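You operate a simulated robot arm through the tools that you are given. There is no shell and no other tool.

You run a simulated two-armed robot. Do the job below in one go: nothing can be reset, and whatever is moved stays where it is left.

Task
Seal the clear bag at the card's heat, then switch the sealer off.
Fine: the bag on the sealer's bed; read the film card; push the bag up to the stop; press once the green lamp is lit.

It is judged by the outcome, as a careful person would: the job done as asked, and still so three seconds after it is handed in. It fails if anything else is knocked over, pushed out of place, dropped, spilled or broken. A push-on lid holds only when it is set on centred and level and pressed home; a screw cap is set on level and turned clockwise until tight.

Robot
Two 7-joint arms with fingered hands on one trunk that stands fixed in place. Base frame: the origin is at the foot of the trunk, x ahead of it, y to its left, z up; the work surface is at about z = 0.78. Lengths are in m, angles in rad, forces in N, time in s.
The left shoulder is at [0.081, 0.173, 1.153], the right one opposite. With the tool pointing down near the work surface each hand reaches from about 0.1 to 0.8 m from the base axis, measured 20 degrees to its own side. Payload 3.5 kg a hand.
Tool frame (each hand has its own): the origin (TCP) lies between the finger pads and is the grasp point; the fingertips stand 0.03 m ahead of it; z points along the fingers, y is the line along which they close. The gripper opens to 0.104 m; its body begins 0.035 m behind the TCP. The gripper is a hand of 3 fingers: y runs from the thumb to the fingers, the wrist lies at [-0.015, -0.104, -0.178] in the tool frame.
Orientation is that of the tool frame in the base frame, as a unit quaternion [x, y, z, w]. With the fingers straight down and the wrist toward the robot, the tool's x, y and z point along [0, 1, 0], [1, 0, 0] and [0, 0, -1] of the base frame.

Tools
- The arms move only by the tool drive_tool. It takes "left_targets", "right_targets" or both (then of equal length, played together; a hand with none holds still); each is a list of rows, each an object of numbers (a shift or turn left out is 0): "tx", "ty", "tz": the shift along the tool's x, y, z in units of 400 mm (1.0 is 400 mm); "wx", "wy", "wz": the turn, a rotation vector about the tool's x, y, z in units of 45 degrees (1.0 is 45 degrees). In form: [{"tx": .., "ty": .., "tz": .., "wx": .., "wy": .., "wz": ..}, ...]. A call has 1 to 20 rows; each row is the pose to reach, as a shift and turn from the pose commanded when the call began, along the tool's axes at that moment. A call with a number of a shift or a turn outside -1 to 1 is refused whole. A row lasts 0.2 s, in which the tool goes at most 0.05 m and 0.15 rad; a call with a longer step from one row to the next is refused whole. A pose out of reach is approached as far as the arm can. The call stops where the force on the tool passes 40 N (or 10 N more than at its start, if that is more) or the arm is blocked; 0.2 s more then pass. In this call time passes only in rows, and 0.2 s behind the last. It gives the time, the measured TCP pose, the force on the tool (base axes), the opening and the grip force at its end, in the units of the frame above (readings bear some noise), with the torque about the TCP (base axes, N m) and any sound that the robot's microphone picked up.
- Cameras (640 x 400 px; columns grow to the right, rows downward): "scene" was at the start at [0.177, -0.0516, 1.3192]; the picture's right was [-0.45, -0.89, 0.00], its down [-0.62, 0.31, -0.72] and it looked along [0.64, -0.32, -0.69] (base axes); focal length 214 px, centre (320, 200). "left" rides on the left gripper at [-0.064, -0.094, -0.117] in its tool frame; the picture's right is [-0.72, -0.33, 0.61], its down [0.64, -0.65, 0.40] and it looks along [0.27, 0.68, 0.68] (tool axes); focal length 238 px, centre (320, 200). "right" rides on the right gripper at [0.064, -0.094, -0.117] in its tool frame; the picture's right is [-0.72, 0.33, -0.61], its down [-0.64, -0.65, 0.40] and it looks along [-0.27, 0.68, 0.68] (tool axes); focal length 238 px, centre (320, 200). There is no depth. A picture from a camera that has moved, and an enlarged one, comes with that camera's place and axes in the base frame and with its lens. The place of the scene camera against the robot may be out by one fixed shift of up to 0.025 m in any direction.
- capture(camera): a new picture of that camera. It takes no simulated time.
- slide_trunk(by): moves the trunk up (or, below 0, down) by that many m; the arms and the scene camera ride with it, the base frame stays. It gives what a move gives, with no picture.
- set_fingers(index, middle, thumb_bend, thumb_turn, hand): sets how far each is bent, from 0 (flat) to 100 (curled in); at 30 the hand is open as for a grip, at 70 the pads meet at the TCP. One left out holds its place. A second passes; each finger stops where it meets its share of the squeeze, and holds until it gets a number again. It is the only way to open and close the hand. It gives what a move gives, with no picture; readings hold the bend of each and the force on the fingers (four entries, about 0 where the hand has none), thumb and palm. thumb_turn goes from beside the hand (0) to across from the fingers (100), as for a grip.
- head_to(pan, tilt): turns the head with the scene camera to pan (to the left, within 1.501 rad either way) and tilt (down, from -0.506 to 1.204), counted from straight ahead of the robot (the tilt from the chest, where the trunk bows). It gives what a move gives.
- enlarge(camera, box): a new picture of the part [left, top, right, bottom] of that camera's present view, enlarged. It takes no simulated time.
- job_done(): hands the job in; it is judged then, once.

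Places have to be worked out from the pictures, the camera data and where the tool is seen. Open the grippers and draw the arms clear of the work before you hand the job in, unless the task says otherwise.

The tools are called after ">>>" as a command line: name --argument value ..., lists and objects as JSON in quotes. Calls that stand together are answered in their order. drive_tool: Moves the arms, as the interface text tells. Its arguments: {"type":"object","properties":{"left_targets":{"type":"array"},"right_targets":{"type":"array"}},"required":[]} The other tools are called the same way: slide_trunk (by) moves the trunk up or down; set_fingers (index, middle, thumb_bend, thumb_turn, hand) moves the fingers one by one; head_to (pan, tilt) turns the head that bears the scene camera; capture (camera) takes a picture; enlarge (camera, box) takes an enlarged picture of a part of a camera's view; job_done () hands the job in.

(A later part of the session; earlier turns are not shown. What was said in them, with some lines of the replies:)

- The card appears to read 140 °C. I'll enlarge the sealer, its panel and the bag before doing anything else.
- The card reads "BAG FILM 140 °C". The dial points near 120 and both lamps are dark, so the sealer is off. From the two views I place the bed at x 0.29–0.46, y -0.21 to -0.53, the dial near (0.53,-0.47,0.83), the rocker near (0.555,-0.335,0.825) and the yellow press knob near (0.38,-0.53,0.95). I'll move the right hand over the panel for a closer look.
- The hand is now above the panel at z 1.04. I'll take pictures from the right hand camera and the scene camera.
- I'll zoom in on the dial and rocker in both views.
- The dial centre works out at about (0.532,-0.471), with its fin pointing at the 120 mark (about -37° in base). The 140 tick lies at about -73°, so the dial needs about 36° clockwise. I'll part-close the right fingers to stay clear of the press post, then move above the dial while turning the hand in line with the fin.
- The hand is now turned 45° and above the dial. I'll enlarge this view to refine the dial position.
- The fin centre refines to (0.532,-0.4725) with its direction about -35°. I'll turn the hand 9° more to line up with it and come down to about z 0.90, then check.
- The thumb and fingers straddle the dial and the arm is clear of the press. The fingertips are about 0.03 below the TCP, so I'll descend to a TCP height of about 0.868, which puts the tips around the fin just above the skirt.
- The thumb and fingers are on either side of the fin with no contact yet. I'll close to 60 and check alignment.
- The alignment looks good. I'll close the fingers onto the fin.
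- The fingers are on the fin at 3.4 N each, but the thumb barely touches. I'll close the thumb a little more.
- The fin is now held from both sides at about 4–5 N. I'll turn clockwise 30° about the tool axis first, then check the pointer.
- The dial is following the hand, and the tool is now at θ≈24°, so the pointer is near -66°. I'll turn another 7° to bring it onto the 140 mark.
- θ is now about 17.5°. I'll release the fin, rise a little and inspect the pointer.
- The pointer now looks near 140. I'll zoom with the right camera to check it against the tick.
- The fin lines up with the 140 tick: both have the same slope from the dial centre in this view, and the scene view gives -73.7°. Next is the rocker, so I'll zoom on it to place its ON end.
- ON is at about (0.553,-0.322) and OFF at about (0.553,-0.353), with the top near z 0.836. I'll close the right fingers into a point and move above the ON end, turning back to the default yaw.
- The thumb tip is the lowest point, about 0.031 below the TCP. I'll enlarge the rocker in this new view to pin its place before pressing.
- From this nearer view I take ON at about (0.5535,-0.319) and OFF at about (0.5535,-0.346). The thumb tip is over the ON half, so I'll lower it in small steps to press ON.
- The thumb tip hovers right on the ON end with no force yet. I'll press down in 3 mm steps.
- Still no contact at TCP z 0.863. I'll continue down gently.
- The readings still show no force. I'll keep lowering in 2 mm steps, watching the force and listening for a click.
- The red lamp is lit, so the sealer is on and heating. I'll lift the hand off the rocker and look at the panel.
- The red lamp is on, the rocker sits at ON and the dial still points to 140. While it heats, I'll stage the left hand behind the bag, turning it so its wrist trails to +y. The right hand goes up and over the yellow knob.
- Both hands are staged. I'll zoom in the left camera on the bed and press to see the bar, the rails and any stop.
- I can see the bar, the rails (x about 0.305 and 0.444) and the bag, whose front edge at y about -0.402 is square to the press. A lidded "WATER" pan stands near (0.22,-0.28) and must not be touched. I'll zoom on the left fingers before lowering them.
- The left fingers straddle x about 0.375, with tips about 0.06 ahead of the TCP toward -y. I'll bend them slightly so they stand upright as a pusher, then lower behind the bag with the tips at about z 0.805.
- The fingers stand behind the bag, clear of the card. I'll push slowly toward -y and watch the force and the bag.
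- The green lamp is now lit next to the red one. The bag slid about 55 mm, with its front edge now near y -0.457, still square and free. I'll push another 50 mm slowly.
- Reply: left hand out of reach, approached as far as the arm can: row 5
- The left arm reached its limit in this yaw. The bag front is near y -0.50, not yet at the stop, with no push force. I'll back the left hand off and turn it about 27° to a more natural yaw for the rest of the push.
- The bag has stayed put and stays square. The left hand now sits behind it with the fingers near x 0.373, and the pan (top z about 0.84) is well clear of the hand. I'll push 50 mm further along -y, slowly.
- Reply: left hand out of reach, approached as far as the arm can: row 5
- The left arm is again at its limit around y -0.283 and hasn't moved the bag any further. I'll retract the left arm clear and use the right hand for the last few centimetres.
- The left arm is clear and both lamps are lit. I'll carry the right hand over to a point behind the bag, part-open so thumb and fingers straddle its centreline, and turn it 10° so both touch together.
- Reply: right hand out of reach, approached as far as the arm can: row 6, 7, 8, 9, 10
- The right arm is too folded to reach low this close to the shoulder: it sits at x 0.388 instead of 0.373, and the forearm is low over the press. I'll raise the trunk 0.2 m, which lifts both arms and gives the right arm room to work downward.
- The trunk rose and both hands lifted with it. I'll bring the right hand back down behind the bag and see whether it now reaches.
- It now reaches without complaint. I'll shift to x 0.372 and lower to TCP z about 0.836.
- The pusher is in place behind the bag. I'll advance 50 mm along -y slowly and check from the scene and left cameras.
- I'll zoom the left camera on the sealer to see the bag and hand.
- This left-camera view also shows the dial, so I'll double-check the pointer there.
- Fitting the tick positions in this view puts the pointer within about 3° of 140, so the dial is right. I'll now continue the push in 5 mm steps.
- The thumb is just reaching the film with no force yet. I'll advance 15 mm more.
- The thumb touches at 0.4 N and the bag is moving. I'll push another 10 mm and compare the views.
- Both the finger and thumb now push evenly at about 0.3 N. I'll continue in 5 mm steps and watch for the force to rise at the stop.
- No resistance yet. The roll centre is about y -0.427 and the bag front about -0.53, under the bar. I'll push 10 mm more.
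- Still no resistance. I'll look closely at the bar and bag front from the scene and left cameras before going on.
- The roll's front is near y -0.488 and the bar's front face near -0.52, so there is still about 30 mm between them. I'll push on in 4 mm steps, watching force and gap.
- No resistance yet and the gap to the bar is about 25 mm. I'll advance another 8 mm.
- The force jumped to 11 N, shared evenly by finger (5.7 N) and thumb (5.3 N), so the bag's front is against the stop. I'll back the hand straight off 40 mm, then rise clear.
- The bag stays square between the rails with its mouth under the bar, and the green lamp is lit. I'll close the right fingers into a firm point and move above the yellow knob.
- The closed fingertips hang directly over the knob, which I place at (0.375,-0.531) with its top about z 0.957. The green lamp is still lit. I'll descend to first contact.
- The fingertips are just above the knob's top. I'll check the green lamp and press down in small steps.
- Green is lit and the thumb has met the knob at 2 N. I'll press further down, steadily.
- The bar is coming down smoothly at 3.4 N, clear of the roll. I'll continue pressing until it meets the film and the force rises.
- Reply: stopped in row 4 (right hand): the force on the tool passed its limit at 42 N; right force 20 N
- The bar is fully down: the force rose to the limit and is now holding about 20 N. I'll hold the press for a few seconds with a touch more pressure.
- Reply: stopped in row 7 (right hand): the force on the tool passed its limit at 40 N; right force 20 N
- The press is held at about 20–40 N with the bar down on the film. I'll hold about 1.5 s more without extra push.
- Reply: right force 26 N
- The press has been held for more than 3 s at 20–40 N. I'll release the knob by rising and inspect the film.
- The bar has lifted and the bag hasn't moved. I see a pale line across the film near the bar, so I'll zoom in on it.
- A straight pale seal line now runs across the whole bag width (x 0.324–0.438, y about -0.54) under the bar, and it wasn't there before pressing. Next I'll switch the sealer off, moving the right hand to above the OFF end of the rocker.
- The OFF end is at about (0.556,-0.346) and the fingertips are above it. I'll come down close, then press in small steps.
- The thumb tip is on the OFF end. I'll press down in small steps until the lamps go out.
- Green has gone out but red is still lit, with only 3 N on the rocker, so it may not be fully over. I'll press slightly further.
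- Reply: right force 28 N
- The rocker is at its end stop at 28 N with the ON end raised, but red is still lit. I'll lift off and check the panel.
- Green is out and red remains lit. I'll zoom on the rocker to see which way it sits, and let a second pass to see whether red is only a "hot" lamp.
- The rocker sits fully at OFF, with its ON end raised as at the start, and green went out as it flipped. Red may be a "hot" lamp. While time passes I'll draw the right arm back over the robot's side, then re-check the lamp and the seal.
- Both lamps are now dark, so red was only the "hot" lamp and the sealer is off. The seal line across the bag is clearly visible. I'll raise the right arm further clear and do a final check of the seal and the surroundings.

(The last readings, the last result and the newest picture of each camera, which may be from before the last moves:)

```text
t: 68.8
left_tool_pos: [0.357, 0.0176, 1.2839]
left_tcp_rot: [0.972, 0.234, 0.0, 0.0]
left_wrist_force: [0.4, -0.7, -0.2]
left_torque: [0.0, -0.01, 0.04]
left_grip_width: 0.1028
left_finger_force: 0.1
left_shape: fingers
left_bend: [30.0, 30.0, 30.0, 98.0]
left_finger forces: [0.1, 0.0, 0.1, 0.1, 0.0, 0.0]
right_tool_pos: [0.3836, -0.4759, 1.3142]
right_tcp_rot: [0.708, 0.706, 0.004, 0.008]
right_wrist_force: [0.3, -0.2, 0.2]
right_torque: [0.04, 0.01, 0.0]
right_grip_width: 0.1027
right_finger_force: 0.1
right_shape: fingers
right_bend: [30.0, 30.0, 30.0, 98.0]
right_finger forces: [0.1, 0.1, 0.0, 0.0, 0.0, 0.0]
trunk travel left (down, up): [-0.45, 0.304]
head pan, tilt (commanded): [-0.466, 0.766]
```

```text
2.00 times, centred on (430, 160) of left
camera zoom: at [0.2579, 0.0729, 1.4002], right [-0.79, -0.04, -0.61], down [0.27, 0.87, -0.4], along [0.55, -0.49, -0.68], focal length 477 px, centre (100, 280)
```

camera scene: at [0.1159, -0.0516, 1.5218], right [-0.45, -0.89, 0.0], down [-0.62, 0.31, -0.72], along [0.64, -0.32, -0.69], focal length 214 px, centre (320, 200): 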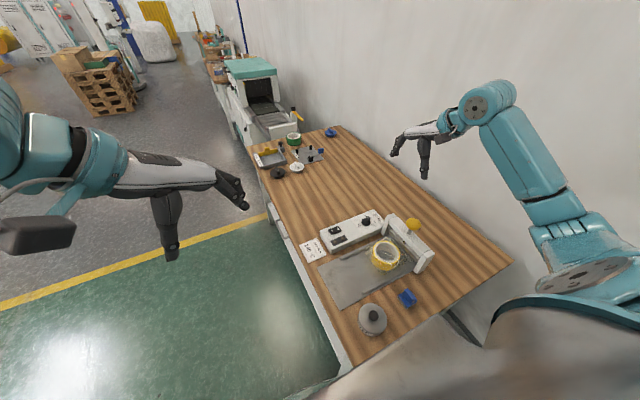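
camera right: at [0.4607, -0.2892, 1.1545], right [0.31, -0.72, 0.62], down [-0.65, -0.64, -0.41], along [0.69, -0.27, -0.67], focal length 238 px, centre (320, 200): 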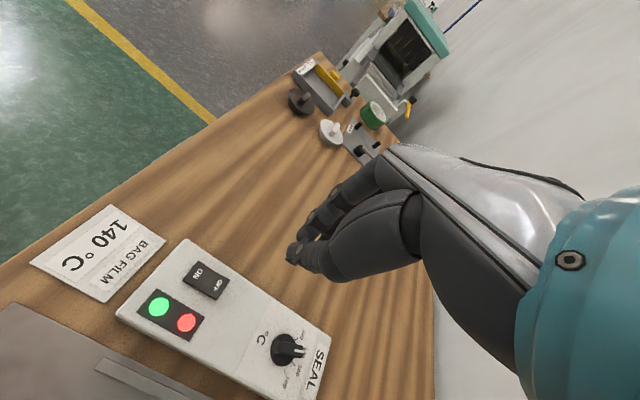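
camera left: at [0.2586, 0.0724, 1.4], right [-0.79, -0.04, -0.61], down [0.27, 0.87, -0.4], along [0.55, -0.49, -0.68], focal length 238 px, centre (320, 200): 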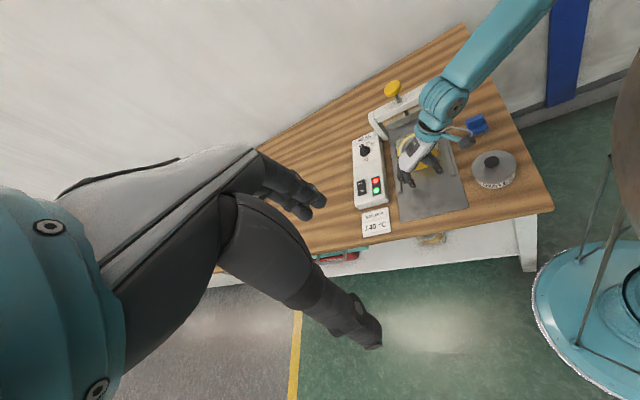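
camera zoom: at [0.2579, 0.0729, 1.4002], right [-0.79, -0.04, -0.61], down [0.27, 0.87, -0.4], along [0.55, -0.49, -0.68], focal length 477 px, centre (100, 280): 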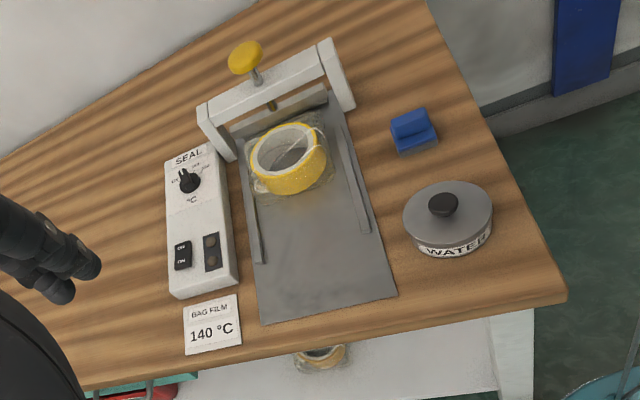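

The bag lies between the rails with the seal line across its mouth. Both lamps are dark, the rocker is at OFF and the dial is at 140. The pan, blue block and card are where they were, the hands are open and the arms are clear, so I'm handing the job in.

>>> job_done

```text
The job is handed in.
```

I sealed the bag at the card's 140 °C, then switched the sealer off and handed the job in.

- **Heat:** I turned the dial from 120 to 140, the figure on the film card. The camera views put the pointer within about 3° of the mark.
- **Bag:** I pushed it until it met the stop. The push force jumped to 11 N, shared evenly between finger and thumb.
- **Seal:** With the green lamp lit, I held the press down for just over 3 seconds at roughly 20–40 N. A pale line now runs across the full width of the bag under the bar. I judged the seal by eye only and did not pull on it.
- **Switched off:** The green lamp went out as the switch flipped. The red one stayed lit a few seconds longer, then went dark, so I took it to be a "hot" lamp.

In the last views nothing else on the bench looked moved or knocked over, including the water pan, the blue block and the card. Both hands are open and clear of the work. The trunk is still 0.2 m higher than at the start, because the right arm needed the extra height to reach behind the bag.
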